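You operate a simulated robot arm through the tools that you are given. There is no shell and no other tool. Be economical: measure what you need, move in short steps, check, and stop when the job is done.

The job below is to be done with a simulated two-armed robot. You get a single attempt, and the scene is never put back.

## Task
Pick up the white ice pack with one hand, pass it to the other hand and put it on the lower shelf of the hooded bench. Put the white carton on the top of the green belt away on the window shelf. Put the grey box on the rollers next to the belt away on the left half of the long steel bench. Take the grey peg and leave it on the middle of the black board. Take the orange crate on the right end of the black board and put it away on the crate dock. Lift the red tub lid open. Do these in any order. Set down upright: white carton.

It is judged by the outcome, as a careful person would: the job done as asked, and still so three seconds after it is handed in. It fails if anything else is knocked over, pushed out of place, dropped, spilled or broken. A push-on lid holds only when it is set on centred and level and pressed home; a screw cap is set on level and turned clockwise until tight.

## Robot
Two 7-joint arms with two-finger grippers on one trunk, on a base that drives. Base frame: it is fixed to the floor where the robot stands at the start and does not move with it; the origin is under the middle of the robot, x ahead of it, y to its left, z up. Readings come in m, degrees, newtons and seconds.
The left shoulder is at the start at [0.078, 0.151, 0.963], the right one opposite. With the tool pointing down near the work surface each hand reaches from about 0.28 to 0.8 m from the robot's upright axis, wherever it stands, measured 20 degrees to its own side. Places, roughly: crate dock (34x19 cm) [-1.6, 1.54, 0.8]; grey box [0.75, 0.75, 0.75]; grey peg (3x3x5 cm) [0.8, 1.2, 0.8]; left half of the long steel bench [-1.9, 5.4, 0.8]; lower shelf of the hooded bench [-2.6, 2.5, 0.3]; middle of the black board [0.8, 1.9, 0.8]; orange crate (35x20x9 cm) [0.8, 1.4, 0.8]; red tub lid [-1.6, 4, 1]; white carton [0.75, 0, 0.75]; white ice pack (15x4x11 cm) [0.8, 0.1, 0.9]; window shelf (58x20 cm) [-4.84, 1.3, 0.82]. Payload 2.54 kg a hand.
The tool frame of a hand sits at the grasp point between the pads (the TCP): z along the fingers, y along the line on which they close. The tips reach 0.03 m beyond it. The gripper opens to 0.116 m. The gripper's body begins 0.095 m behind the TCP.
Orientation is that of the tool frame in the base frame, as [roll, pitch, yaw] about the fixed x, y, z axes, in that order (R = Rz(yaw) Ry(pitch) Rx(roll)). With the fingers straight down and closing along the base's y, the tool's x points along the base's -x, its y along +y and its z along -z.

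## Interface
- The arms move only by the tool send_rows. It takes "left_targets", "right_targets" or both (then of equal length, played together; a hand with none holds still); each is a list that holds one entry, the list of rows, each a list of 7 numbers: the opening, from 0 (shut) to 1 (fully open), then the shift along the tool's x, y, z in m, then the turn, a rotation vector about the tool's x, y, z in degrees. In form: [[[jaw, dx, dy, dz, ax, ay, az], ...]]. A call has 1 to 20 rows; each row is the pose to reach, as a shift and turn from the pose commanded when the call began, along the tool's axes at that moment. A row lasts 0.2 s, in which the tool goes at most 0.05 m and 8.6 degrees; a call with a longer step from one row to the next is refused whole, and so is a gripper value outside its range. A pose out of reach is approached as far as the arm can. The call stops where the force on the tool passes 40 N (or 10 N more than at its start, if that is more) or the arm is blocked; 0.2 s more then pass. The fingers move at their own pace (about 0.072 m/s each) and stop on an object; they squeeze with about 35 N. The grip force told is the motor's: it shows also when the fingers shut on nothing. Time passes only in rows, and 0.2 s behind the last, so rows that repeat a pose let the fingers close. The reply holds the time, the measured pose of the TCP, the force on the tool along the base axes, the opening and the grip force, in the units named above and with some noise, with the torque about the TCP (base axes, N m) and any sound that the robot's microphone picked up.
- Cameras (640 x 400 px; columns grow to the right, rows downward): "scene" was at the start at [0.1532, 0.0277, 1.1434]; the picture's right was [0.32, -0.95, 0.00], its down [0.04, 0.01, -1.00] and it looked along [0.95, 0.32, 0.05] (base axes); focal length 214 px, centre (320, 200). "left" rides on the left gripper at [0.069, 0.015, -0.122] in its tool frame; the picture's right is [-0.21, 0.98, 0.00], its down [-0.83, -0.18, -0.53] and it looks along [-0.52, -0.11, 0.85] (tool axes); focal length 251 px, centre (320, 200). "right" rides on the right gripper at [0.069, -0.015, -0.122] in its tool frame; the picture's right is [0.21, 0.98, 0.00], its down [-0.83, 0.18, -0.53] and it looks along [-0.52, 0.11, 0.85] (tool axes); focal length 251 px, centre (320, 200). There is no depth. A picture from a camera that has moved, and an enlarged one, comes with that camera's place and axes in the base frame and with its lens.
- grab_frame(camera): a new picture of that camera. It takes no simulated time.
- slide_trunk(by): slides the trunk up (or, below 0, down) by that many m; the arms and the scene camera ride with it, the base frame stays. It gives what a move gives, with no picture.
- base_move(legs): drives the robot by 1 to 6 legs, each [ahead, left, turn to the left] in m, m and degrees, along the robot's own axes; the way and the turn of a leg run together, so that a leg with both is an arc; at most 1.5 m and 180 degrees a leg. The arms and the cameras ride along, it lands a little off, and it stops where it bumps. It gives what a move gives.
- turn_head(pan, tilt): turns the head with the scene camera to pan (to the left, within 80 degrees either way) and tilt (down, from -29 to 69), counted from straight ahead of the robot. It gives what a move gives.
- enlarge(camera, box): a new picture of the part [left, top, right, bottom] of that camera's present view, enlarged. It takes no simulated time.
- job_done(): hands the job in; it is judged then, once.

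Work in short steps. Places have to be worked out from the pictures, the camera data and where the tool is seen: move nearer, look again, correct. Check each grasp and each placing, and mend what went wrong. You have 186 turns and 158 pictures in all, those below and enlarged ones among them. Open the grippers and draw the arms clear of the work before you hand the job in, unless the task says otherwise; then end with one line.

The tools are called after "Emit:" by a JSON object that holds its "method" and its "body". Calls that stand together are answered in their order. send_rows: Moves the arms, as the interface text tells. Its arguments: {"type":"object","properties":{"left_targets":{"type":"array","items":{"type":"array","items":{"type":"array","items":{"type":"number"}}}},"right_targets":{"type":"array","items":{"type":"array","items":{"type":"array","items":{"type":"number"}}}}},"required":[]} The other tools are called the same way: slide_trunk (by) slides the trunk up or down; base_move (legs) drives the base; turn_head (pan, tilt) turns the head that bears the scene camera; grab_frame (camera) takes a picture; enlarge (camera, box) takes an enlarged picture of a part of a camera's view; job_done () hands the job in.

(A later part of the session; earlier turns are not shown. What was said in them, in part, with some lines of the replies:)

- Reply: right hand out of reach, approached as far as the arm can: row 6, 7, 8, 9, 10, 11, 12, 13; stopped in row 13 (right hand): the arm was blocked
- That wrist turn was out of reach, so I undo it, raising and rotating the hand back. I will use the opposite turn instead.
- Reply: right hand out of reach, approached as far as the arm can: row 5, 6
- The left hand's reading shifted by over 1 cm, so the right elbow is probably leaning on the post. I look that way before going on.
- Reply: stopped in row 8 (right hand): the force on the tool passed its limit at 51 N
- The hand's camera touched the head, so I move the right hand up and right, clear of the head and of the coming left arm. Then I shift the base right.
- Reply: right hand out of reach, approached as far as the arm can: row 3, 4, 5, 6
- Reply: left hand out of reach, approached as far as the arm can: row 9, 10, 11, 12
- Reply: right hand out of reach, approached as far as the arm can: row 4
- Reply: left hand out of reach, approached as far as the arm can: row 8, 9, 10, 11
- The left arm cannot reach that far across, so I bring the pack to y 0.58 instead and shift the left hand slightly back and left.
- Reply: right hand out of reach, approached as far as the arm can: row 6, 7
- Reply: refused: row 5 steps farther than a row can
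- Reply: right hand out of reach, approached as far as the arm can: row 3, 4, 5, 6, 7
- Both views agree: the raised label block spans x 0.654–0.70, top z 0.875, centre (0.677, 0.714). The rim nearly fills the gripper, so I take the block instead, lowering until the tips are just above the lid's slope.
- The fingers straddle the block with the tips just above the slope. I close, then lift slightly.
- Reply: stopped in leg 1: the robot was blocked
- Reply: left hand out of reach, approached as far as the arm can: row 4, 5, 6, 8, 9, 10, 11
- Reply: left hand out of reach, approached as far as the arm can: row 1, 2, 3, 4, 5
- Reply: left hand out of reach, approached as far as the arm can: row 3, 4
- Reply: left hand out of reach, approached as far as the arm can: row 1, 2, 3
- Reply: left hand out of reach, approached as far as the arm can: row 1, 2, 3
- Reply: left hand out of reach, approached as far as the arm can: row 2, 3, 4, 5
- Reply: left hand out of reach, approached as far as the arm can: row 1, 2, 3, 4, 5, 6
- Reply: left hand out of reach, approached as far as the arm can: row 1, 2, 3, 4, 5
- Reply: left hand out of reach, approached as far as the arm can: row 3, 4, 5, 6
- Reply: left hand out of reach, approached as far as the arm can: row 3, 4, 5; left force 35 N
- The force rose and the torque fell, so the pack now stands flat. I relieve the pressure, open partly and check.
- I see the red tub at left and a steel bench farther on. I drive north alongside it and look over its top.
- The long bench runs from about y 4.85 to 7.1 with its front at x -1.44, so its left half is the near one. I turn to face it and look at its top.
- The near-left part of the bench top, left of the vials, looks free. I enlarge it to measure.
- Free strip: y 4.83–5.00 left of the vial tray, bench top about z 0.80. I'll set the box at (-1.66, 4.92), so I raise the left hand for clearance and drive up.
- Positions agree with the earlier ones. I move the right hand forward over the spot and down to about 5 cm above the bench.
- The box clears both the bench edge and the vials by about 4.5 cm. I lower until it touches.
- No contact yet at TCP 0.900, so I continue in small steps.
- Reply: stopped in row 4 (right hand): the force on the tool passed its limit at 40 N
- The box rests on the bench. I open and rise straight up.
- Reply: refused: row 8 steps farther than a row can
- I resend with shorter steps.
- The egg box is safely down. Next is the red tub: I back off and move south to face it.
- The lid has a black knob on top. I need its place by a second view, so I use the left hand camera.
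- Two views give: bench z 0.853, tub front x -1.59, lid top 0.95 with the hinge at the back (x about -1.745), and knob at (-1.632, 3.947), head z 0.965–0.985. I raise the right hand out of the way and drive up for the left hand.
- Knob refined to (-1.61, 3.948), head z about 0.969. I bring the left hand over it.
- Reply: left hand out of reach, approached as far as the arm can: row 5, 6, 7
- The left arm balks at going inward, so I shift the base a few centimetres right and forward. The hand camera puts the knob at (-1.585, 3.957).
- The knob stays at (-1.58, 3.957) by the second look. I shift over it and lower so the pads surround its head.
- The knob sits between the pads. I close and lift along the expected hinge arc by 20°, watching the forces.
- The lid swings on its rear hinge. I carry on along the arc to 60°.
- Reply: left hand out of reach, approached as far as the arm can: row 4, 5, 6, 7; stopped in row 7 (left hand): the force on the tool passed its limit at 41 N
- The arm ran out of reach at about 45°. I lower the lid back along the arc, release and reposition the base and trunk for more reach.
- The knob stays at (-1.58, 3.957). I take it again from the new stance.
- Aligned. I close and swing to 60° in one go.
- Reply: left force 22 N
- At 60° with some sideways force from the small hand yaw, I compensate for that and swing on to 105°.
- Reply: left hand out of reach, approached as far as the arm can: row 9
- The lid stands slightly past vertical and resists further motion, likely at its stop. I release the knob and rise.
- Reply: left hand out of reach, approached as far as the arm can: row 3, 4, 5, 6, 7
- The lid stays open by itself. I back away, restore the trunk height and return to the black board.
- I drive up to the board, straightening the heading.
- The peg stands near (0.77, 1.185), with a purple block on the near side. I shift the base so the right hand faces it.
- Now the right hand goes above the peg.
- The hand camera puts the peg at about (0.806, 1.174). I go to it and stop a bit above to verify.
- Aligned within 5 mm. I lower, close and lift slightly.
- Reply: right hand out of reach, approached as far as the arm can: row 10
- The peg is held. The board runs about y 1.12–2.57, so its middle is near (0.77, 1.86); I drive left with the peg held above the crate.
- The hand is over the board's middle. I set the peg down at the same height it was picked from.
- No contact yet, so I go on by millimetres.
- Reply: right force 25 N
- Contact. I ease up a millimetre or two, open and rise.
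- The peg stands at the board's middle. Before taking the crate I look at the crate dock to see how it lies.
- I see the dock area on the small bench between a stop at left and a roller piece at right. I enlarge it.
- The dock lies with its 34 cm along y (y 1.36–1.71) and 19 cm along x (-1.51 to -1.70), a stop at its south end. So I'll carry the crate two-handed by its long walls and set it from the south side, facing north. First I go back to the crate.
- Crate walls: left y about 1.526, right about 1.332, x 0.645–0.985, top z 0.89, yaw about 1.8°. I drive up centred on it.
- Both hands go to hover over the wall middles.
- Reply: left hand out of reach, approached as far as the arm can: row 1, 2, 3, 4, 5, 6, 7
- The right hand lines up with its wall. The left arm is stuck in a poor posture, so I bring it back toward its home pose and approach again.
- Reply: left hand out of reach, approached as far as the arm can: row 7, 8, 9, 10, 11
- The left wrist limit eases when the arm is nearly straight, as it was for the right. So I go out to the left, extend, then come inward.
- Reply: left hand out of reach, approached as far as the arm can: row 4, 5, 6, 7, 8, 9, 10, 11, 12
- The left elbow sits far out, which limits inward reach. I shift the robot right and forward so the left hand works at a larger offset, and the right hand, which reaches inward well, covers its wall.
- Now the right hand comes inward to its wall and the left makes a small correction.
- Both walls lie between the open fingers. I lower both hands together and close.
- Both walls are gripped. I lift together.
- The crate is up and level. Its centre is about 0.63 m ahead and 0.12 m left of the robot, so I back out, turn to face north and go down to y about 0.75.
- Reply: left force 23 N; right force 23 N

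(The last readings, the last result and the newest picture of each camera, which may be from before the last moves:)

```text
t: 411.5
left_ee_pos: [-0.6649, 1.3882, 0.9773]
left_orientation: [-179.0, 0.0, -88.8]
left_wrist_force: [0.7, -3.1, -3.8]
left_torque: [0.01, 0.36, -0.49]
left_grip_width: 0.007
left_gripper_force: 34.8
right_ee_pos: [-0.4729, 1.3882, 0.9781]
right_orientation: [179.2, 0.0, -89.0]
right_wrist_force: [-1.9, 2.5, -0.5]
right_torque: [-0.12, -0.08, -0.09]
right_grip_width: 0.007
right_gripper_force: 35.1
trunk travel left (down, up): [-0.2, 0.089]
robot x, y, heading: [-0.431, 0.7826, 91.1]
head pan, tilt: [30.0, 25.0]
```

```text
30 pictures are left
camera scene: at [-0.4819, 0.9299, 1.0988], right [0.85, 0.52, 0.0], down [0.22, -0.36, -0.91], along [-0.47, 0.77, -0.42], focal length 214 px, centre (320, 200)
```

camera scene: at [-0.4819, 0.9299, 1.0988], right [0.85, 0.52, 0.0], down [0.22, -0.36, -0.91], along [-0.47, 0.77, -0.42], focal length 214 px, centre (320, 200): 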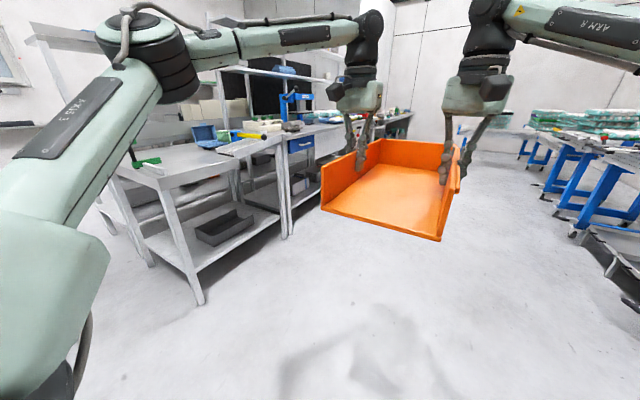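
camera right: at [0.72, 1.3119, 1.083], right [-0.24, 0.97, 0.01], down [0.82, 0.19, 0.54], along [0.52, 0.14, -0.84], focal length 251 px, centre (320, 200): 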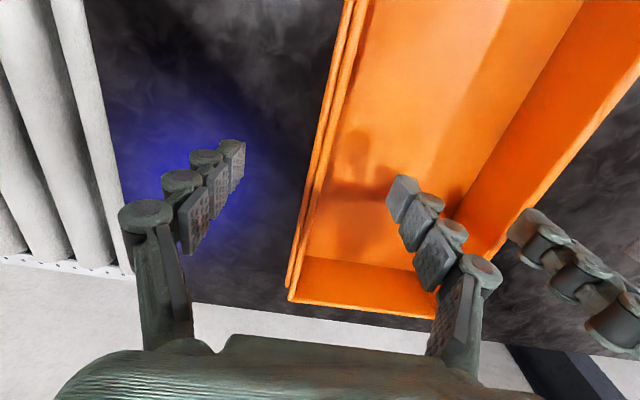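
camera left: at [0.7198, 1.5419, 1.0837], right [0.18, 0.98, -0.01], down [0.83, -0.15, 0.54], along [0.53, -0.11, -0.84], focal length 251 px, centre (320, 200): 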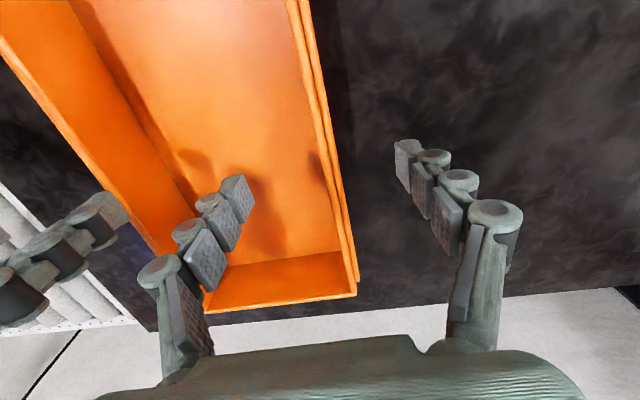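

Crate centre now (-0.569, 1.413). I strafe west 1.04 m so it comes over the dock's x, straightening by 1°.

Emit:
{"method": "base_move", "body": {"legs": [[0, 0.6, -1.1], [0, 0.43, 0]]}}

Emit:
{"method": "grab_frame", "body": {"camera": "scene"}}

Emit:
{"method": "grab_frame", "body": {"camera": "left"}}

```text
t: 422.2
left_ee_pos: [-1.6918, 1.3906, 0.9769]
left_orientation: [-178.9, 0.0, -90.4]
left_wrist_force: [3.9, -2.3, -4.6]
left_torque: [-0.21, 0.38, -0.5]
left_grip_width: 0.0072
left_gripper_force: 34.4
right_ee_pos: [-1.5004, 1.3856, 0.9793]
right_orientation: [179.2, 0.1, -90.7]
right_wrist_force: [-4.0, 3.9, -0.2]
right_torque: [0.04, 0.05, -0.14]
right_grip_width: 0.0069
right_gripper_force: 35.4
trunk travel left (down, up): [-0.2, 0.089]
robot x, y, heading: [-1.4805, 0.7794, 89.6]
head pan, tilt: [30.0, 25.0]
```

```text
29 pictures are left
camera scene: at [-1.5224, 0.928, 1.0988], right [0.87, 0.5, 0.0], down [0.21, -0.37, -0.91], along [-0.45, 0.79, -0.42], focal length 214 px, centre (320, 200)
```

scene: 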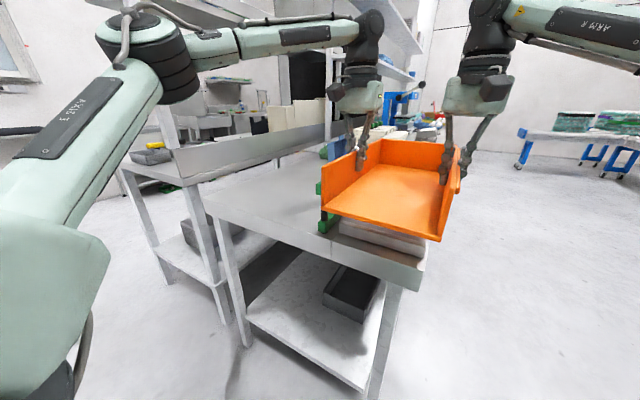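

```text
28 pictures are left
camera left: at [-1.7099, 1.322, 1.0988], right [-0.98, 0.22, -0.02], down [0.18, 0.82, 0.54], along [0.13, 0.52, -0.84], focal length 251 px, centre (320, 200)
```

left: 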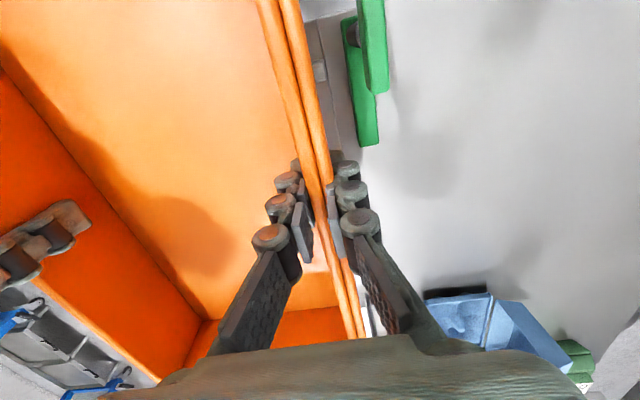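

Straight and aligned: dock y 1.353–1.715, x about -1.51 to -1.72; crate centre now (-1.596, 1.413). I go forward 0.122 and left 0.012.

Emit:
{"method": "base_move", "body": {"legs": [[0.122, 0.013, 0]]}}

Emit:
{"method": "grab_frame", "body": {"camera": "left"}}

Emit:
{"method": "grab_frame", "body": {"camera": "right"}}

```text
t: 423.4
left_ee_pos: [-1.7065, 1.5137, 0.9765]
left_orientation: [-178.9, -0.1, -90.2]
left_wrist_force: [0.4, -1.9, -3.7]
left_torque: [-0.22, 0.33, -0.41]
left_grip_width: 0.007
left_gripper_force: 35.3
right_ee_pos: [-1.514, 1.5083, 0.9788]
right_orientation: [179.2, 0.1, -90.6]
right_wrist_force: [-0.3, 2.8, -1.7]
right_torque: [0.06, -0.09, -0.04]
right_grip_width: 0.007
right_gripper_force: 34.9
trunk travel left (down, up): [-0.2, 0.089]
robot x, y, heading: [-1.4936, 0.9043, 89.8]
head pan, tilt: [30.0, 25.0]
```

```text
27 pictures are left
camera left: at [-1.724, 1.4448, 1.0982], right [-0.98, 0.22, -0.02], down [0.17, 0.83, 0.54], along [0.13, 0.52, -0.84], focal length 251 px, centre (320, 200)
```

left: 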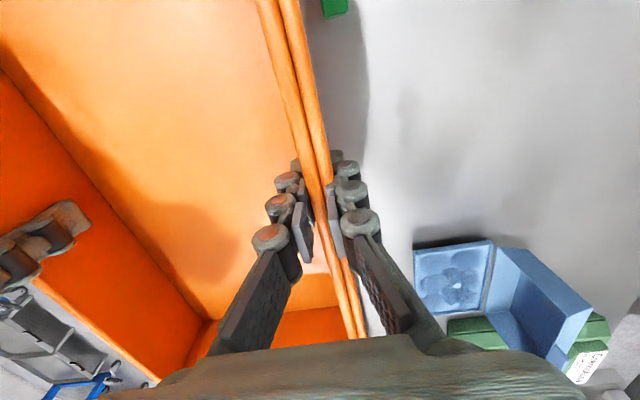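

```text
26 pictures are left
camera right: at [-1.4987, 1.4402, 1.1005], right [-0.98, -0.21, 0.01], down [-0.17, 0.83, 0.54], along [-0.12, 0.52, -0.84], focal length 251 px, centre (320, 200)
```

right: 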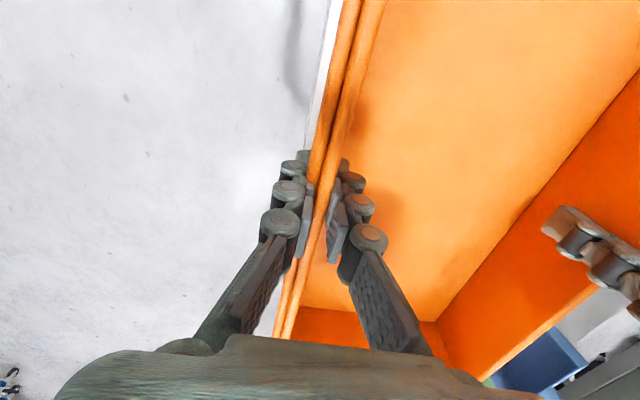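

Aligned over the dock within a few millimetres. I lower both hands together.

Emit:
{"method": "send_rows", "body": {"left_targets": [[[0, 0, 0, 0.02, 0, 0, 0], [0, 0, 0, 0.045, 0, 0, 0], [0, 0, 0, 0.07, 0, 0, 0], [0, 0, 0, 0.085, 0, 0, 0], [0, 0, 0, 0.095, 0, 0, 0], [0, 0, 0, 0.095, 0, 0, 0]]], "right_targets": [[[0, 0, 0, 0.02, 0, 0, 0], [0, 0, 0, 0.045, 0, 0, 0], [0, 0, 0, 0.07, 0, 0, 0], [0, 0, 0, 0.085, 0, 0, 0], [0, 0, 0, 0.095, 0, 0, 0], [0, 0, 0, 0.095, 0, 0, 0]]]}}

Emit:
{"method": "turn_head", "body": {"pan": 10, "tilt": 40}}

Emit:
{"method": "grab_frame", "body": {"camera": "scene"}}

```text
t: 424.8
left_ee_pos: [-1.706, 1.5125, 0.8815]
left_orientation: [-179.1, 0.0, -90.1]
left_wrist_force: [-20.5, 3.3, -2.5]
left_torque: [-0.19, 0.55, 0.1]
left_grip_width: 0.0069
left_gripper_force: 34.8
right_ee_pos: [-1.5146, 1.5096, 0.8826]
right_orientation: [179.4, 0.0, -90.8]
right_wrist_force: [20.6, -3.1, -2.3]
right_torque: [0.01, -0.54, 0.54]
right_grip_width: 0.0069
right_gripper_force: 34.9
trunk travel left (down, up): [-0.2, 0.089]
robot x, y, heading: [-1.4892, 0.9067, 89.7]
head pan, tilt: [30.0, 25.0]
```

```text
t: 425.6
left_ee_pos: [-1.706, 1.512, 0.882]
left_orientation: [-179.3, 0.0, -90.1]
left_wrist_force: [-26.3, 1.5, -2.0]
left_torque: [-0.35, 0.66, -0.03]
left_grip_width: 0.0068
left_gripper_force: 34.9
right_ee_pos: [-1.5141, 1.5098, 0.8827]
right_orientation: [179.5, 0.0, -90.8]
right_wrist_force: [25.2, -1.8, -2.4]
right_torque: [0.17, -0.69, 0.33]
right_grip_width: 0.007
right_gripper_force: 35.2
trunk travel left (down, up): [-0.2, 0.089]
robot x, y, heading: [-1.4897, 0.9033, 90.0]
head pan, tilt: [10.0, 40.0]
```

```text
25 pictures are left
camera scene: at [-1.5041, 1.0547, 1.0756], right [0.99, 0.17, 0.0], down [0.11, -0.63, -0.77], along [-0.13, 0.75, -0.64], focal length 214 px, centre (320, 200)
```

scene: 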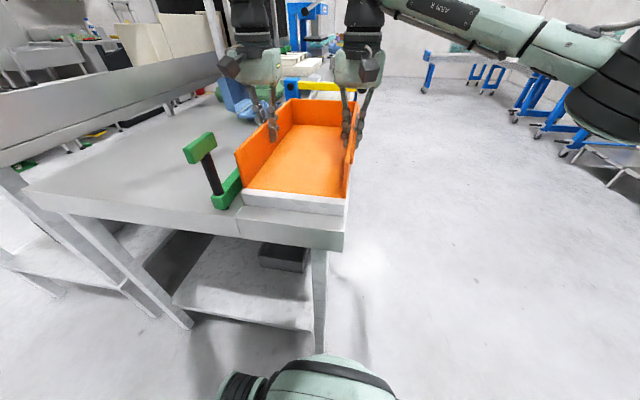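

The crate sits just north of the stop. I relieve the slight inward squeeze and lower the last millimetres.

Emit:
{"method": "send_rows", "body": {"left_targets": [[[0, 0, 0.002, 0.003, 0, 0, 0], [0, 0, 0.002, 0.006, 0, 0, 0], [0, 0, 0.002, 0.009, 0, 0, 0], [0, 0, 0.002, 0.012, 0, 0, 0]]], "right_targets": [[[0, 0, -0.002, 0.003, 0, 0, 0], [0, 0, -0.002, 0.006, 0, 0, 0], [0, 0, -0.002, 0.009, 0, 0, 0], [0, 0, -0.002, 0.012, 0, 0, 0]]]}}

Emit:
{"method": "enlarge", "body": {"camera": "scene", "box": [180, 80, 380, 260]}}

```text
t: 426.6
left_ee_pos: [-1.707, 1.512, 0.8707]
left_orientation: [-179.0, -0.1, -90.3]
left_wrist_force: [-12.2, 0.3, -3.2]
left_torque: [0.19, 0.51, -0.15]
left_grip_width: 0.0071
left_gripper_force: 34.8
right_ee_pos: [-1.5143, 1.5092, 0.872]
right_orientation: [179.1, 0.1, -90.5]
right_wrist_force: [11.5, 0.1, -1.7]
right_torque: [-0.34, -0.32, 0.09]
right_grip_width: 0.0071
right_gripper_force: 34.8
trunk travel left (down, up): [-0.2, 0.089]
robot x, y, heading: [-1.4894, 0.9006, 89.9]
head pan, tilt: [10.0, 40.0]
```

```text
2.22 times, centred on (280, 170) of scene
camera zoom: at [-1.5041, 1.0547, 1.0755], right [0.99, 0.17, 0.0], down [0.11, -0.63, -0.77], along [-0.13, 0.75, -0.64], focal length 477 px, centre (409, 267)
```

zoom: 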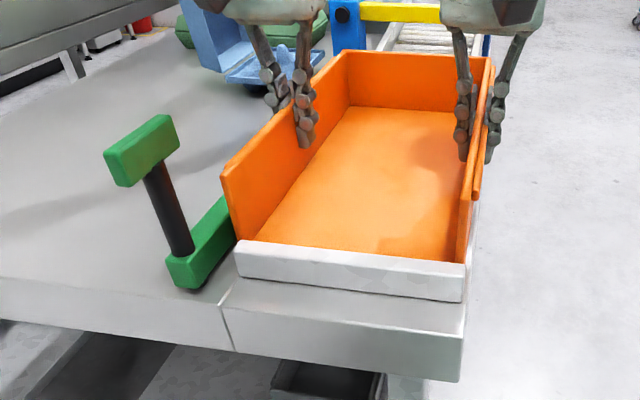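

Not yet touching, so I continue down slowly.

Emit:
{"method": "send_rows", "body": {"left_targets": [[[0, 0, 0.001, 0.003, 0, 0, 0], [0, 0, 0.001, 0.006, 0, 0, 0], [0, 0, 0.001, 0.009, 0, 0, 0], [0, 0, 0.001, 0.012, 0, 0, 0]]], "right_targets": [[[0, 0, -0.001, 0.003, 0, 0, 0], [0, 0, -0.001, 0.006, 0, 0, 0], [0, 0, -0.001, 0.009, 0, 0, 0], [0, 0, -0.001, 0.012, 0, 0, 0]]]}}

```text
t: 427.6
left_ee_pos: [-1.706, 1.5114, 0.8663]
left_orientation: [-178.8, 0.8, -90.3]
left_wrist_force: [-3.5, 5.4, 33.1]
left_torque: [-0.54, 0.76, -0.28]
left_grip_width: 0.0071
left_gripper_force: 34.7
right_ee_pos: [-1.5139, 1.5083, 0.8666]
right_orientation: [178.6, 1.0, -90.7]
right_wrist_force: [-3.2, 18.6, 34.0]
right_torque: [0.17, -0.35, 0.25]
right_grip_width: 0.007
right_gripper_force: 35.1
trunk travel left (down, up): [-0.2, 0.089]
robot x, y, heading: [-1.4907, 0.9041, 89.8]
head pan, tilt: [10.0, 40.0]
```

Both sides are in contact. I ease off, open both hands and rise.

Emit:
{"method": "send_rows", "body": {"left_targets": [[[0, 0, 0, -0.003, 0, 0, 0], [0.5, 0, 0, -0.003, 0, 0, 0], [0.5, 0, 0, -0.003, 0, 0, 0], [0.5, 0, 0, -0.03, 0, 0, 0], [0.5, 0, 0, -0.07, 0, 0, 0], [0.5, 0, 0, -0.1, 0, 0, 0], [0.5, 0, 0, -0.12, 0, 0, 0]]], "right_targets": [[[0, 0, 0, -0.003, 0, 0, 0], [0.5, 0, 0, -0.003, 0, 0, 0], [0.5, 0, 0, -0.003, 0, 0, 0], [0.5, 0, 0, -0.03, 0, 0, 0], [0.5, 0, 0, -0.07, 0, 0, 0], [0.5, 0, 0, -0.1, 0, 0, 0], [0.5, 0, 0, -0.12, 0, 0, 0]]]}}

Emit:
{"method": "enlarge", "body": {"camera": "scene", "box": [180, 80, 380, 260]}}

```text
t: 429.2
left_ee_pos: [-1.7084, 1.5098, 0.9789]
left_orientation: [-179.0, 0.0, -90.2]
left_wrist_force: [0.5, 0.0, -0.1]
left_torque: [0.01, 0.0, 0.05]
left_grip_width: 0.0579
left_gripper_force: 0.0
right_ee_pos: [-1.5125, 1.5086, 0.9795]
right_orientation: [179.2, 0.3, -90.4]
right_wrist_force: [-0.8, 0.1, 0.3]
right_torque: [0.02, 0.0, 0.0]
right_grip_width: 0.058
right_gripper_force: 0.0
trunk travel left (down, up): [-0.2, 0.089]
robot x, y, heading: [-1.4925, 0.9037, 89.6]
head pan, tilt: [10.0, 40.0]
```

```text
2.22 times, centred on (280, 170) of scene
camera zoom: at [-1.504, 1.0541, 1.0756], right [0.99, 0.17, 0.0], down [0.11, -0.63, -0.77], along [-0.13, 0.75, -0.64], focal length 477 px, centre (409, 267)
```

zoom: 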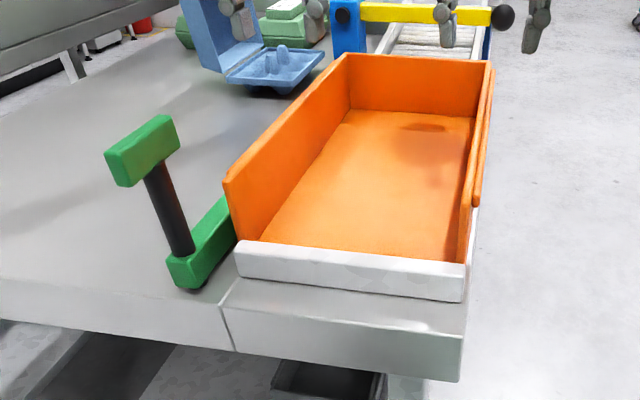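

The crate is on the dock. Now for the carton: I fold both hands back, leave the dock southwards and go back east.

Emit:
{"method": "send_rows", "body": {"left_targets": [[[0.5, 0.02, 0.01, -0.01, 0, 0, 0], [0.5, 0.04, 0.02, -0.02, 0, 0, 0], [0.5, 0.06, 0.03, -0.03, 0, 0, 0], [0.5, 0.08, 0.04, -0.04, 0, 0, 0], [0.5, 0.1, 0.05, -0.05, 0, 0, 0], [0.5, 0.12, 0.06, -0.06, 0, 0, 0], [0.5, 0.14, 0.075, -0.07, 0, 0, 0], [0.5, 0.155, 0.085, -0.07, 0, 0, 0]]], "right_targets": [[[0.5, 0.03, -0.025, -0.017, 0, 0, 0], [0.5, 0.06, -0.05, -0.035, 0, 0, 0], [0.5, 0.09, -0.075, -0.052, 0, 0, 0], [0.5, 0.12, -0.1, -0.07, 0, 0, 0], [0.5, 0.15, -0.125, -0.087, 0, 0, 0], [0.5, 0.18, -0.15, -0.105, 0, 0, 0], [0.5, 0.21, -0.175, -0.122, 0, 0, 0], [0.5, 0.245, -0.2, -0.14, 0, 0, 0]]]}}

Emit:
{"method": "base_move", "body": {"legs": [[-0.15, 0, 0], [0, -1.2, 0], [0, 0, -130]]}}

Emit:
{"method": "turn_head", "body": {"pan": 20, "tilt": 25}}

Emit:
{"method": "grab_frame", "body": {"camera": "scene"}}

```text
t: 431.1
left_ee_pos: [-1.7953, 1.3559, 1.0485]
left_orientation: [-179.0, 0.1, -90.2]
left_wrist_force: [0.4, -0.8, 0.1]
left_torque: [0.03, 0.0, 0.03]
left_grip_width: 0.0579
left_gripper_force: 0.1
right_ee_pos: [-1.309, 1.263, 1.1127]
right_orientation: [179.2, 0.2, -90.5]
right_wrist_force: [-0.7, 0.1, -0.5]
right_torque: [0.0, 0.0, 0.04]
right_grip_width: 0.0579
right_gripper_force: 0.1
trunk travel left (down, up): [-0.2, 0.089]
robot x, y, heading: [-1.4917, 0.9038, 89.9]
head pan, tilt: [10.0, 40.0]
```

```text
t: 449.5
left_ee_pos: [0.2709, 0.7105, 1.0495]
left_orientation: [-179.0, 0.0, 140.2]
left_wrist_force: [-0.4, -0.6, 0.0]
left_torque: [0.02, -0.01, -0.04]
left_grip_width: 0.0579
left_gripper_force: 0.0
right_ee_pos: [-0.1112, 0.3941, 1.1148]
right_orientation: [179.2, 0.2, 139.9]
right_wrist_force: [0.2, 0.6, 0.1]
right_torque: [0.02, 0.01, 0.0]
right_grip_width: 0.0581
right_gripper_force: 0.0
trunk travel left (down, up): [-0.2, 0.089]
robot x, y, heading: [-0.2742, 0.7643, -39.7]
head pan, tilt: [10.0, 40.0]
```

```text
t: 450.3
left_ee_pos: [0.2707, 0.7115, 1.0501]
left_orientation: [-179.0, -0.1, 140.3]
left_wrist_force: [-0.3, -0.4, 0.4]
left_torque: [0.01, 0.01, 0.01]
left_grip_width: 0.0579
left_gripper_force: 0.1
right_ee_pos: [-0.1117, 0.3938, 1.1137]
right_orientation: [179.1, 0.2, 139.9]
right_wrist_force: [0.3, 0.3, -0.2]
right_torque: [-0.02, 0.02, 0.0]
right_grip_width: 0.0583
right_gripper_force: 0.1
trunk travel left (down, up): [-0.2, 0.089]
robot x, y, heading: [-0.2725, 0.7615, -39.8]
head pan, tilt: [20.0, 25.0]
```

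```text
22 pictures are left
camera scene: at [-0.1329, 0.6883, 1.0989], right [-0.34, -0.94, 0.0], down [-0.4, 0.14, -0.91], along [0.85, -0.31, -0.42], focal length 214 px, centre (320, 200)
```

scene: 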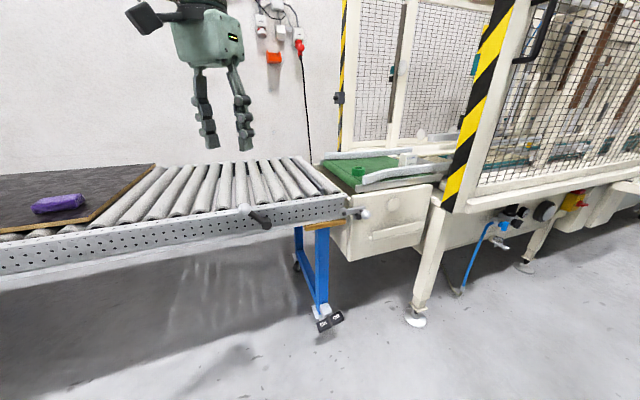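

With heading -40° I can reach the carton with the left hand from (0.035, 0.185), keeping both arms clear of the post. I drive there.

Emit:
{"method": "base_move", "body": {"legs": [[0.4, -0.246, 0], [0.2, 0, 0]]}}

Emit:
{"method": "turn_head", "body": {"pan": 20, "tilt": 30}}

Emit:
{"method": "grab_frame", "body": {"camera": "scene"}}

```text
t: 454.4
left_ee_pos: [0.5781, 0.148, 1.0478]
left_orientation: [-179.0, -0.1, 140.8]
left_wrist_force: [-0.4, 0.9, 0.3]
left_torque: [0.02, 0.01, -0.01]
left_grip_width: 0.0581
left_gripper_force: 0.1
right_ee_pos: [0.2002, -0.1714, 1.1147]
right_orientation: [179.1, 0.1, 140.5]
right_wrist_force: [1.1, -0.1, -0.5]
right_torque: [0.02, -0.01, 0.01]
right_grip_width: 0.0582
right_gripper_force: 0.0
trunk travel left (down, up): [-0.2, 0.089]
robot x, y, heading: [0.0368, 0.1934, -39.2]
head pan, tilt: [20.0, 25.0]
```

```text
t: 455.1
left_ee_pos: [0.5783, 0.1485, 1.0487]
left_orientation: [-179.1, -0.1, 140.7]
left_wrist_force: [0.2, -0.2, -0.8]
left_torque: [-0.04, -0.01, 0.01]
left_grip_width: 0.0584
left_gripper_force: 0.0
right_ee_pos: [0.1996, -0.1702, 1.1143]
right_orientation: [179.1, 0.1, 140.3]
right_wrist_force: [-0.6, 0.9, 0.5]
right_torque: [0.0, -0.03, 0.0]
right_grip_width: 0.0579
right_gripper_force: 0.2
trunk travel left (down, up): [-0.2, 0.089]
robot x, y, heading: [0.0324, 0.1976, -39.3]
head pan, tilt: [20.0, 30.0]
```

```text
21 pictures are left
camera scene: at [0.1729, 0.1239, 1.091], right [-0.33, -0.94, 0.0], down [-0.47, 0.16, -0.87], along [0.82, -0.28, -0.5], focal length 214 px, centre (320, 200)
```

scene: 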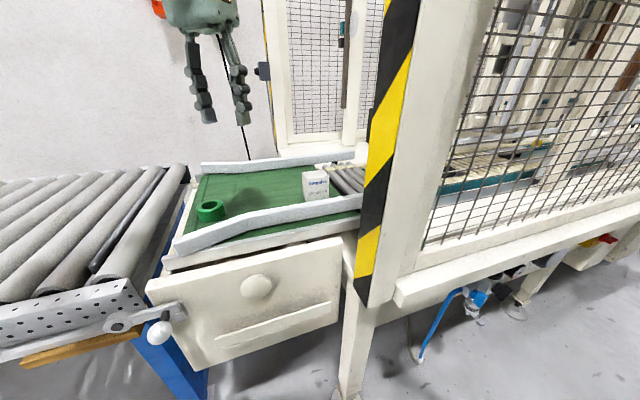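

The carton is where I measured it, about (0.636, -0.03). The left hand goes above it, turning so the fingers close across its 6 cm width.

Emit:
{"method": "send_rows", "body": {"left_targets": [[[0.85, -0.03, -0.02, 0.005, 0, 0, -7.9], [0.85, -0.06, -0.04, 0.01, 0, 0, -15.8], [0.85, -0.09, -0.06, 0.02, 0, 0, -23.7], [0.85, -0.125, -0.08, 0.03, 0, 0, -31.6], [0.85, -0.158, -0.1015, 0.04, 0, 0, -39.3], [0.85, -0.158, -0.1015, 0.04, 0, 0, -39.3]]]}}

Emit:
{"method": "grab_frame", "body": {"camera": "left"}}

```text
t: 456.5
left_ee_pos: [0.6348, -0.0198, 1.0084]
left_orientation: [-179.2, -0.6, -179.8]
left_wrist_force: [1.0, -0.6, 0.2]
left_torque: [0.04, 0.03, 0.04]
left_grip_width: 0.0986
left_gripper_force: 0.1
left hand out of reach, approached as far as the arm can: row 5, 6
right_ee_pos: [0.1993, -0.1702, 1.1137]
right_orientation: [179.1, 0.2, 140.4]
right_wrist_force: [1.1, 0.0, -0.4]
right_torque: [-0.03, 0.01, -0.01]
right_grip_width: 0.058
right_gripper_force: 0.0
trunk travel left (down, up): [-0.2, 0.089]
robot x, y, heading: [0.0344, 0.1946, -39.3]
head pan, tilt: [20.0, 30.0]
```

```text
20 pictures are left
camera left: at [0.5667, -0.0035, 1.1304], right [0.21, 0.98, -0.02], down [0.83, -0.17, 0.53], along [0.51, -0.12, -0.85], focal length 251 px, centre (320, 200)
```

left: 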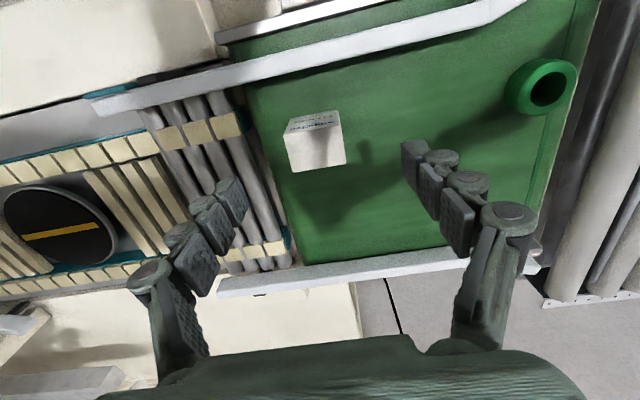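

The carton's top centre is at about (0.646, -0.0275), well aligned with the hand. I lower around it.

Emit:
{"method": "send_rows", "body": {"left_targets": [[[0.85, -0.006, -0.004, 0.03, 0, 0, 0], [0.85, -0.011, -0.008, 0.06, 0, 0, 0], [0.85, -0.011, -0.008, 0.09, 0, 0, 0], [0.85, -0.011, -0.008, 0.115, 0, 0, 0], [0.85, -0.011, -0.008, 0.136, 0, 0, 0], [0.85, -0.011, -0.008, 0.136, 0, 0, 0]]]}}

Emit:
{"method": "grab_frame", "body": {"camera": "left"}}

```text
t: 457.9
left_ee_pos: [0.6397, -0.0313, 0.87]
left_orientation: [-179.3, -0.6, -179.8]
left_wrist_force: [-0.8, -0.1, -0.2]
left_torque: [-0.01, -0.01, -0.02]
left_grip_width: 0.0985
left_gripper_force: 0.0
right_ee_pos: [0.1987, -0.1708, 1.1133]
right_orientation: [179.1, 0.2, 140.4]
right_wrist_force: [-0.2, 0.5, 0.2]
right_torque: [0.02, -0.03, 0.01]
right_grip_width: 0.058
right_gripper_force: 0.1
trunk travel left (down, up): [-0.2, 0.089]
robot x, y, heading: [0.031, 0.1936, -38.9]
head pan, tilt: [20.0, 30.0]
```

```text
19 pictures are left
camera left: at [0.5728, -0.0138, 0.9925], right [0.21, 0.98, -0.02], down [0.83, -0.17, 0.53], along [0.51, -0.13, -0.85], focal length 251 px, centre (320, 200)
```

left: 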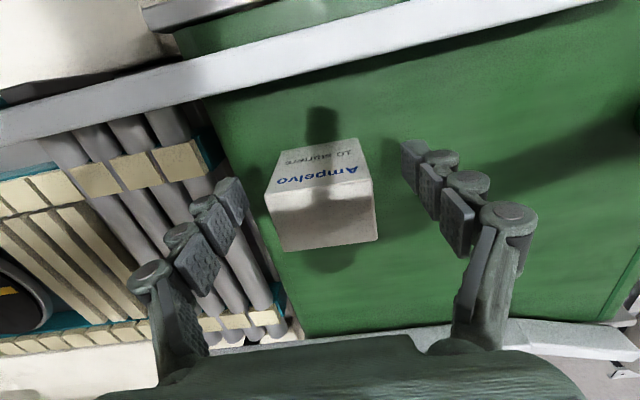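

The carton stands between the pads. I close and lift.

Emit:
{"method": "send_rows", "body": {"left_targets": [[[0, 0, 0, 0, 0, 0, 0], [0, 0, 0, 0, 0, 0, 0], [0, 0, 0, 0, 0, 0, 0], [0, 0, 0, 0, 0, 0, 0], [0, 0, 0, -0.02, 0, 0, 0], [0, 0.01, 0, -0.05, 0, 0, 0], [0, 0.02, 0.01, -0.08, 0, 0, 0], [0, 0.03, 0.02, -0.11, 0, 0, 0], [0, 0.04, 0.04, -0.13, 0, 0, 0]]]}}

Emit:
{"method": "grab_frame", "body": {"camera": "left"}}

```text
t: 459.9
left_ee_pos: [0.6044, 0.0107, 1.0023]
left_orientation: [-179.3, -0.6, -179.9]
left_wrist_force: [-0.1, -0.3, -1.3]
left_torque: [0.0, 0.03, 0.0]
left_grip_width: 0.0611
left_gripper_force: 35.2
right_ee_pos: [0.1993, -0.1696, 1.113]
right_orientation: [179.1, 0.2, 140.3]
right_wrist_force: [0.0, -0.5, -0.3]
right_torque: [-0.01, 0.0, -0.01]
right_grip_width: 0.0578
right_gripper_force: 0.0
trunk travel left (down, up): [-0.2, 0.089]
robot x, y, heading: [0.0368, 0.198, -39.3]
head pan, tilt: [20.0, 30.0]
```

```text
18 pictures are left
camera left: at [0.5364, 0.0282, 1.1243], right [0.21, 0.98, -0.02], down [0.83, -0.17, 0.53], along [0.51, -0.13, -0.85], focal length 251 px, centre (320, 200)
```

left: 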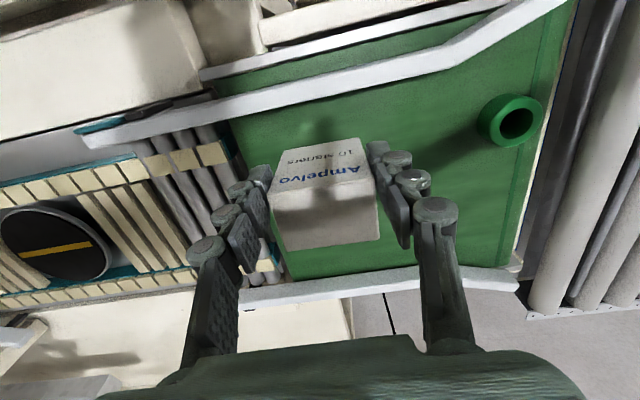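

The carton is gripped upright. I tuck it in, back off and turn west.

Emit:
{"method": "send_rows", "body": {"left_targets": [[[0, 0.006, 0.027, -0.02, 0, 0, 7.9], [0, 0.012, 0.054, -0.04, 0, 0, 15.8], [0, 0.018, 0.081, -0.06, 0, 0, 23.7], [0, 0.025, 0.108, -0.07, 0, 0, 31.6], [0, 0.031, 0.135, -0.07, 0, 0, 39.3], [0, 0.031, 0.135, -0.07, 0, 0, 39.3]]]}}

Emit:
{"method": "base_move", "body": {"legs": [[-0.2, 0, 0], [-0.4, 0.246, 0], [0, 0, -141]]}}

```text
t: 461.3
left_ee_pos: [0.5735, 0.1458, 1.0722]
left_orientation: [-179.0, 0.0, 140.7]
left_wrist_force: [0.0, 0.5, -1.7]
left_torque: [-0.02, 0.06, -0.02]
left_grip_width: 0.0608
left_gripper_force: 34.7
right_ee_pos: [0.1993, -0.1712, 1.1131]
right_orientation: [179.3, 0.2, 140.4]
right_wrist_force: [-0.1, 0.4, 0.0]
right_torque: [0.02, 0.01, 0.02]
right_grip_width: 0.058
right_gripper_force: 0.0
trunk travel left (down, up): [-0.2, 0.089]
robot x, y, heading: [0.032, 0.196, -39.3]
head pan, tilt: [20.0, 30.0]
```

```text
t: 471.4
left_ee_pos: [-0.7287, 0.4631, 1.0737]
left_orientation: [-179.0, 0.0, 1.0]
left_wrist_force: [0.6, -0.7, -1.7]
left_torque: [0.01, -0.02, -0.04]
left_grip_width: 0.0611
left_gripper_force: 35.3
right_ee_pos: [-0.6484, 0.9451, 1.1141]
right_orientation: [179.2, 0.1, 0.5]
right_wrist_force: [-0.5, -0.1, -0.1]
right_torque: [0.0, -0.01, 0.01]
right_grip_width: 0.0579
right_gripper_force: 0.1
trunk travel left (down, up): [-0.2, 0.089]
robot x, y, heading: [-0.2849, 0.7677, -179.2]
head pan, tilt: [20.0, 30.0]
```

Now west through the passage as before.

Emit:
{"method": "base_move", "body": {"legs": [[1.5, -0.06, -0.8], [0, 0.27, 0], [1.4, 0, 0], [0.75, 0, 0]]}}

Emit:
{"method": "turn_head", "body": {"pan": -30, "tilt": 12}}

Emit:
{"method": "grab_frame", "body": {"camera": "scene"}}

```text
refused: leg 1 is longer than a leg can be; nothing moved
```

```text
t: 472.6
left_ee_pos: [-0.7287, 0.4631, 1.0731]
left_orientation: [-179.0, -0.1, 1.0]
left_wrist_force: [-0.1, -0.8, -1.0]
left_torque: [0.01, -0.01, 0.0]
left_grip_width: 0.061
left_gripper_force: 35.3
right_ee_pos: [-0.6477, 0.9464, 1.1131]
right_orientation: [179.1, 0.2, 0.5]
right_wrist_force: [1.2, 0.2, -0.1]
right_torque: [0.01, -0.03, 0.02]
right_grip_width: 0.0579
right_gripper_force: 0.0
trunk travel left (down, up): [-0.2, 0.089]
robot x, y, heading: [-0.2824, 0.7706, -179.2]
head pan, tilt: [-30.0, 12.0]
```

```text
17 pictures are left
camera scene: at [-0.4324, 0.8142, 1.12], right [0.49, 0.87, 0.0], down [0.18, -0.1, -0.98], along [-0.85, 0.47, -0.21], focal length 214 px, centre (320, 200)
```

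scene: 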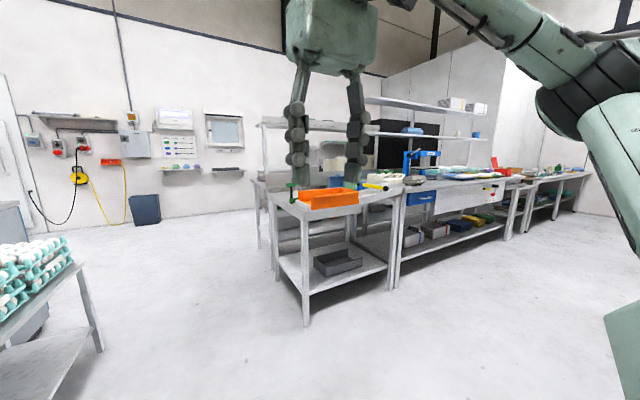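

The first leg was too long, so I resend it shorter.

Emit:
{"method": "base_move", "body": {"legs": [[1.45, -0.06, -0.8], [0, 0.27, 0], [1.4, 0, 0], [0.75, 0, 0]]}}

Emit:
{"method": "turn_head", "body": {"pan": -30, "tilt": 15}}

Emit:
{"method": "grab_frame", "body": {"camera": "scene"}}

```text
t: 492.7
left_ee_pos: [-4.2957, 0.1353, 1.0716]
left_orientation: [-179.1, -0.1, 2.2]
left_wrist_force: [-0.6, -0.6, -0.5]
left_torque: [0.03, -0.03, 0.0]
left_grip_width: 0.0611
left_gripper_force: 34.7
right_ee_pos: [-4.2257, 0.6202, 1.1132]
right_orientation: [179.0, 0.1, 1.8]
right_wrist_force: [0.3, 0.7, 0.4]
right_torque: [-0.01, -0.01, 0.02]
right_grip_width: 0.0581
right_gripper_force: 0.2
trunk travel left (down, up): [-0.2, 0.089]
robot x, y, heading: [-3.8582, 0.4565, -177.8]
head pan, tilt: [-30.0, 12.0]
```

```text
t: 493.4
left_ee_pos: [-4.2944, 0.1359, 1.072]
left_orientation: [-178.9, 0.0, 2.2]
left_wrist_force: [0.6, 0.4, -0.5]
left_torque: [-0.02, -0.02, -0.01]
left_grip_width: 0.0609
left_gripper_force: 34.9
right_ee_pos: [-4.2243, 0.6193, 1.114]
right_orientation: [179.1, 0.2, 1.9]
right_wrist_force: [0.2, 0.1, -0.4]
right_torque: [0.01, -0.01, 0.0]
right_grip_width: 0.0582
right_gripper_force: 0.1
trunk travel left (down, up): [-0.2, 0.089]
robot x, y, heading: [-3.8597, 0.4602, -177.6]
head pan, tilt: [-30.0, 15.0]
```

```text
16 pictures are left
camera scene: at [-4.0067, 0.494, 1.1152], right [0.47, 0.89, 0.0], down [0.23, -0.12, -0.97], along [-0.86, 0.45, -0.26], focal length 214 px, centre (320, 200)
```

scene: 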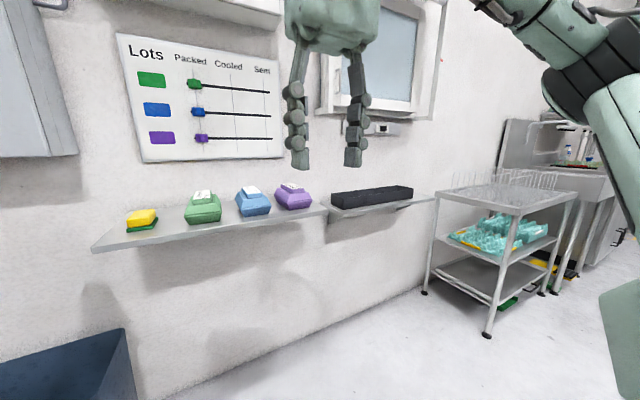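

The window shelf spans about y 0.99–1.57 at x -4.74 to -4.94, and a black rack takes up most of it. I approach at heading 150°, keeping clear of the glass cart to the north.

Emit:
{"method": "base_move", "body": {"legs": [[0, 0, -32], [0, -0.59, 0], [0.5, 0, 0]]}}

Emit:
{"method": "turn_head", "body": {"pan": 15, "tilt": 22}}

Emit:
{"method": "grab_frame", "body": {"camera": "scene"}}

```text
t: 503.7
left_ee_pos: [-4.5396, 1.1916, 1.0724]
left_orientation: [-179.0, -0.1, -30.2]
left_wrist_force: [0.5, -0.1, -0.8]
left_torque: [-0.02, -0.04, 0.01]
left_grip_width: 0.0612
left_gripper_force: 34.8
right_ee_pos: [-4.2203, 1.5636, 1.1129]
right_orientation: [179.1, 0.1, -30.6]
right_wrist_force: [-0.5, 0.3, -0.1]
right_torque: [-0.01, -0.02, 0.05]
right_grip_width: 0.0578
right_gripper_force: 0.1
trunk travel left (down, up): [-0.2, 0.089]
robot x, y, heading: [-3.9974, 1.2222, 149.9]
head pan, tilt: [-30.0, 15.0]
```

```text
t: 504.8
left_ee_pos: [-4.5394, 1.1904, 1.072]
left_orientation: [-178.9, -0.1, -30.2]
left_wrist_force: [-0.3, -0.7, -0.6]
left_torque: [-0.03, -0.01, 0.01]
left_grip_width: 0.0609
left_gripper_force: 35.3
right_ee_pos: [-4.2196, 1.5617, 1.1134]
right_orientation: [179.1, 0.1, -30.5]
right_wrist_force: [-0.9, 0.4, -0.1]
right_torque: [-0.05, 0.01, 0.03]
right_grip_width: 0.058
right_gripper_force: 0.0
trunk travel left (down, up): [-0.2, 0.089]
robot x, y, heading: [-4.0027, 1.2278, 150.2]
head pan, tilt: [15.0, 22.0]
```

```text
15 pictures are left
camera scene: at [-4.1462, 1.2825, 1.1038], right [0.26, 0.97, 0.0], down [0.36, -0.1, -0.93], along [-0.89, 0.24, -0.37], focal length 214 px, centre (320, 200)
```

scene: 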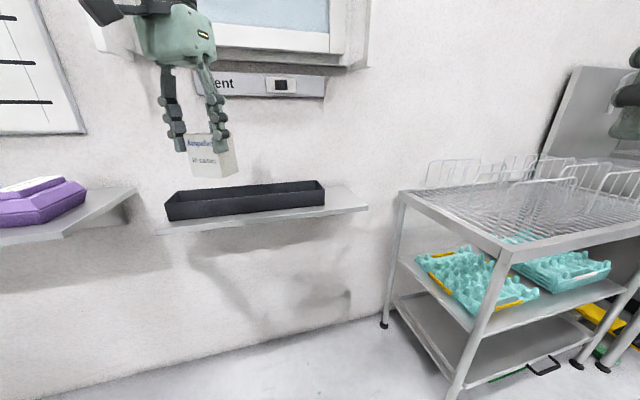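

A black tray fills the left and middle of the shelf, but the right end is free: y 1.475–1.59, x -4.73 to -4.96. I'll set the carton at (-4.80, 1.535), so I drive closer.

Emit:
{"method": "base_move", "body": {"legs": [[0.24, -0.087, 0]]}}

```text
t: 506.7
left_ee_pos: [-4.6994, 1.3808, 1.0713]
left_orientation: [-179.0, 0.1, -29.7]
left_wrist_force: [-0.4, -1.4, -1.1]
left_torque: [-0.03, -0.05, 0.02]
left_grip_width: 0.0608
left_gripper_force: 34.8
right_ee_pos: [-4.383, 1.756, 1.1131]
right_orientation: [179.1, 0.1, -30.1]
right_wrist_force: [0.3, -0.2, -0.4]
right_torque: [-0.04, 0.0, 0.02]
right_grip_width: 0.058
right_gripper_force: 0.1
trunk travel left (down, up): [-0.2, 0.089]
robot x, y, heading: [-4.1567, 1.4206, 150.5]
head pan, tilt: [15.0, 22.0]
```

I bring the carton over the free end of the shelf.

Emit:
{"method": "send_rows", "body": {"left_targets": [[[0, -0.033, -0.017, 0.01, 0, 0, 0], [0, -0.066, -0.034, 0.03, 0, 0, 0], [0, -0.098, -0.05, 0.05, 0, 0, 0], [0, -0.131, -0.067, 0.07, 0, 0, 0], [0, -0.1638, -0.0841, 0.09, 0, 0, 0], [0, -0.1638, -0.0841, 0.09, 0, 0, 0]]]}}

Emit:
{"method": "grab_frame", "body": {"camera": "left"}}

Emit:
{"method": "grab_frame", "body": {"camera": "scene"}}

```text
t: 508.1
left_ee_pos: [-4.7989, 1.5377, 0.9842]
left_orientation: [-179.1, 0.2, -29.6]
left_wrist_force: [0.3, -0.2, -1.3]
left_torque: [0.03, 0.02, 0.03]
left_grip_width: 0.061
left_gripper_force: 34.9
right_ee_pos: [-4.3834, 1.7545, 1.1135]
right_orientation: [179.2, 0.2, -30.1]
right_wrist_force: [0.3, 0.2, -0.9]
right_torque: [-0.02, -0.01, -0.02]
right_grip_width: 0.0581
right_gripper_force: 0.1
trunk travel left (down, up): [-0.2, 0.089]
robot x, y, heading: [-4.1626, 1.4145, 150.4]
head pan, tilt: [15.0, 22.0]
```

```text
14 pictures are left
camera left: at [-4.7475, 1.4885, 1.1051], right [-0.67, -0.74, -0.02], down [-0.63, 0.56, 0.54], along [-0.39, 0.37, -0.84], focal length 251 px, centre (320, 200)
```

left: 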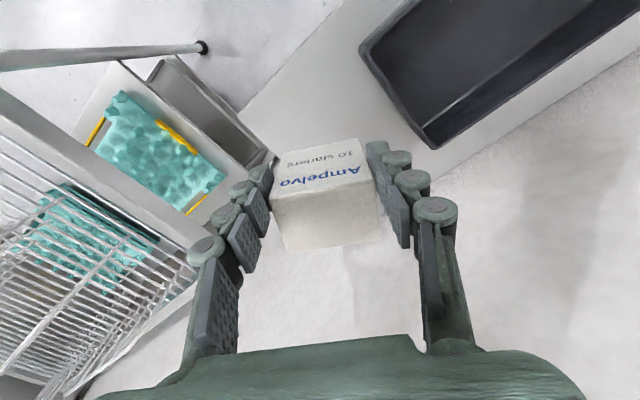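

```text
13 pictures are left
camera scene: at [-4.3066, 1.4756, 1.1039], right [0.25, 0.97, 0.0], down [0.36, -0.09, -0.93], along [-0.9, 0.24, -0.37], focal length 214 px, centre (320, 200)
```

scene: 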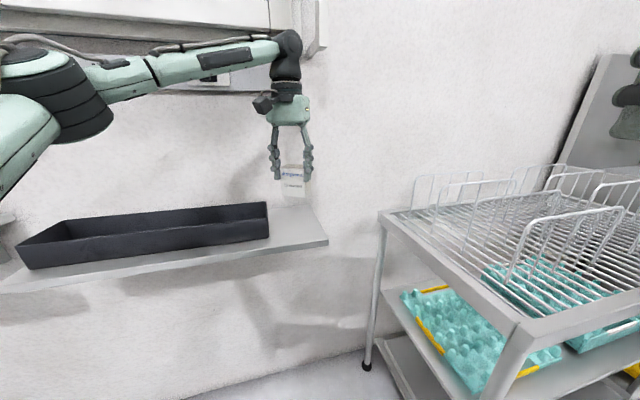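

The carton is over the middle of the free space (y 1.47–1.60). I lower it.

Emit:
{"method": "send_rows", "body": {"left_targets": [[[0, 0, 0, 0.03, 0, 0, 0], [0, 0, 0, 0.06, 0, 0, 0], [0, 0, 0, 0.085, 0, 0, 0], [0, 0, 0, 0.1, 0, 0, 0], [0, 0, 0, 0.104, 0, 0, 0], [0, 0, 0, 0.108, 0, 0, 0]]]}}

Emit:
{"method": "enlarge", "body": {"camera": "scene", "box": [200, 100, 400, 280]}}

```text
t: 509.4
left_ee_pos: [-4.7984, 1.5391, 0.8889]
left_orientation: [-178.7, 0.9, -29.6]
left_wrist_force: [4.3, -3.4, 15.9]
left_torque: [-0.32, -0.21, 0.0]
left_grip_width: 0.061
left_gripper_force: 34.7
right_ee_pos: [-4.3823, 1.7551, 1.1131]
right_orientation: [179.1, 0.3, -30.1]
right_wrist_force: [0.6, 0.5, 0.6]
right_torque: [0.01, 0.03, 0.01]
right_grip_width: 0.0579
right_gripper_force: 0.1
trunk travel left (down, up): [-0.2, 0.089]
robot x, y, heading: [-4.1592, 1.4187, 150.6]
head pan, tilt: [15.0, 22.0]
stopped in row 6 (left hand): the force on the tool passed its limit at 44 N (the readings are from after the stop); the commanded pose is now the measured one
```

```text
2.22 times, centred on (300, 190) of scene
camera zoom: at [-4.3056, 1.4752, 1.1038], right [0.25, 0.97, 0.0], down [0.36, -0.09, -0.93], along [-0.9, 0.23, -0.37], focal length 477 px, centre (364, 222)
```

zoom: 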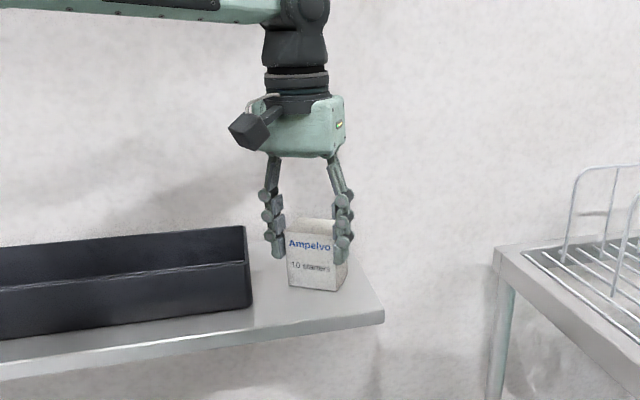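

It rests upright on the shelf. I ease, open moderately and rise.

Emit:
{"method": "send_rows", "body": {"left_targets": [[[0, 0, 0, -0.002, 0, 0, 0], [0.7, 0, 0, -0.002, 0, 0, 0], [0.7, 0, 0, -0.002, 0, 0, 0], [0.7, 0, 0, -0.03, 0, 0, 0], [0.7, 0, 0, -0.07, 0, 0, 0], [0.7, 0, 0, -0.11, 0, 0, 0], [0.7, 0.04, 0.02, -0.13, 0, 0, 0], [0.7, 0.08, 0.04, -0.15, 0, 0, 0]]]}}

Emit:
{"method": "enlarge", "body": {"camera": "scene", "box": [200, 100, 400, 280]}}

```text
t: 511.2
left_ee_pos: [-4.7521, 1.4579, 1.0317]
left_orientation: [-178.8, 0.8, -29.6]
left_wrist_force: [-0.5, 0.4, 0.1]
left_torque: [0.01, -0.02, 0.02]
left_grip_width: 0.0812
left_gripper_force: 0.0
right_ee_pos: [-4.3822, 1.7548, 1.115]
right_orientation: [179.1, 0.1, -30.1]
right_wrist_force: [0.0, 0.0, -0.5]
right_torque: [-0.01, 0.05, 0.0]
right_grip_width: 0.058
right_gripper_force: 0.1
trunk travel left (down, up): [-0.2, 0.089]
robot x, y, heading: [-4.1582, 1.4196, 150.2]
head pan, tilt: [15.0, 22.0]
```

```text
2.22 times, centred on (300, 190) of scene
camera zoom: at [-4.3067, 1.4752, 1.1038], right [0.25, 0.97, 0.0], down [0.36, -0.09, -0.93], along [-0.9, 0.24, -0.37], focal length 477 px, centre (364, 222)
```

zoom: 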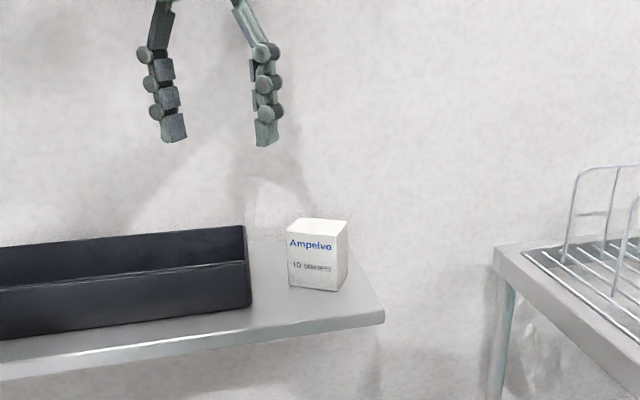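

The carton stands upright on the window shelf. I back clear, open the hands, and check the ice pack once more from here.

Emit:
{"method": "base_move", "body": {"legs": [[-0.45, 0, 0], [0, 0, -110]]}}

Emit:
{"method": "turn_head", "body": {"pan": 10, "tilt": 25}}

Emit:
{"method": "grab_frame", "body": {"camera": "scene"}}

```text
t: 518.7
left_ee_pos: [-3.5065, 1.7277, 1.0336]
left_orientation: [-178.8, 0.6, -141.5]
left_wrist_force: [-0.9, -0.2, 0.5]
left_torque: [0.02, -0.01, -0.01]
left_grip_width: 0.0814
left_gripper_force: 0.0
right_ee_pos: [-3.3695, 1.2752, 1.1139]
right_orientation: [179.1, 0.3, -141.9]
right_wrist_force: [-0.5, 0.1, 0.1]
right_torque: [0.0, -0.01, 0.01]
right_grip_width: 0.0581
right_gripper_force: 0.1
trunk travel left (down, up): [-0.2, 0.089]
robot x, y, heading: [-3.7618, 1.1915, 38.5]
head pan, tilt: [15.0, 22.0]
```

```text
t: 519.4
left_ee_pos: [-3.5061, 1.7279, 1.0331]
left_orientation: [-178.8, 0.8, -141.5]
left_wrist_force: [0.0, 1.0, -0.9]
left_torque: [0.06, 0.01, 0.01]
left_grip_width: 0.0811
left_gripper_force: 0.0
right_ee_pos: [-3.3695, 1.2757, 1.1134]
right_orientation: [179.1, 0.2, -141.9]
right_wrist_force: [1.1, -0.4, 0.0]
right_torque: [0.01, 0.0, 0.01]
right_grip_width: 0.0581
right_gripper_force: 0.1
trunk travel left (down, up): [-0.2, 0.089]
robot x, y, heading: [-3.7624, 1.1903, 38.7]
head pan, tilt: [10.0, 25.0]
```

```text
10 pictures are left
camera scene: at [-3.6485, 1.3021, 1.0989], right [0.75, -0.66, 0.0], down [-0.28, -0.32, -0.91], along [0.6, 0.68, -0.42], focal length 214 px, centre (320, 200)
```

scene: 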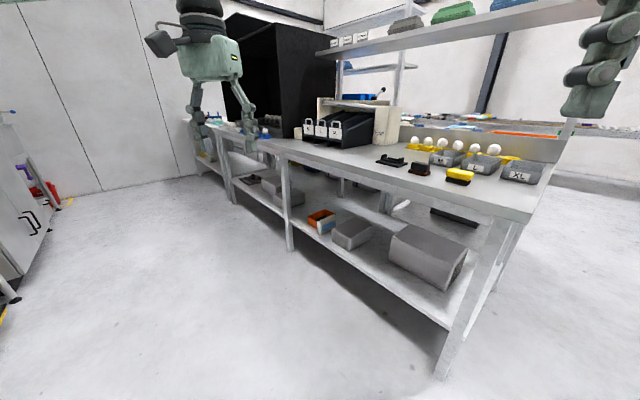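

Emit:
{"method": "enlarge", "body": {"camera": "scene", "box": [290, 190, 390, 260]}}

```text
5.71 times, centred on (340, 225) of scene
camera zoom: at [-3.6485, 1.3021, 1.0989], right [0.75, -0.66, 0.0], down [-0.28, -0.32, -0.91], along [0.6, 0.68, -0.42], focal length 1226 px, centre (206, 57)
```

zoom: 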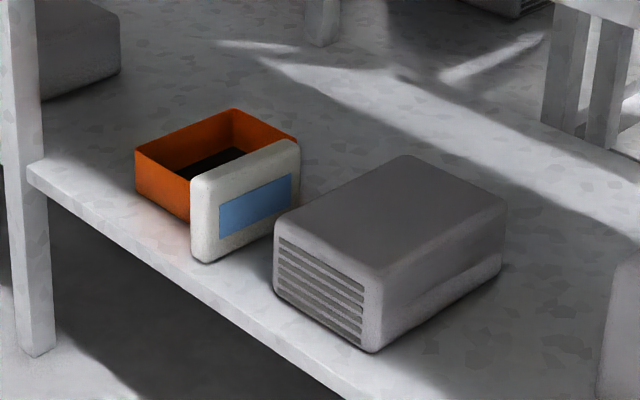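

The ice pack stands on the lower shelf and all six tasks are done. The grippers are open and the arms are clear, so I hand in.

Emit:
{"method": "job_done", "body": {}}

```text
The job is handed in.
```

All six tasks are done: the ice pack was passed between hands and put on the lower shelf, the carton is upright on the window shelf, the grey box is on the left half of the steel bench, the peg is at the middle of the black board, the crate is on its dock, and the red lid is open.
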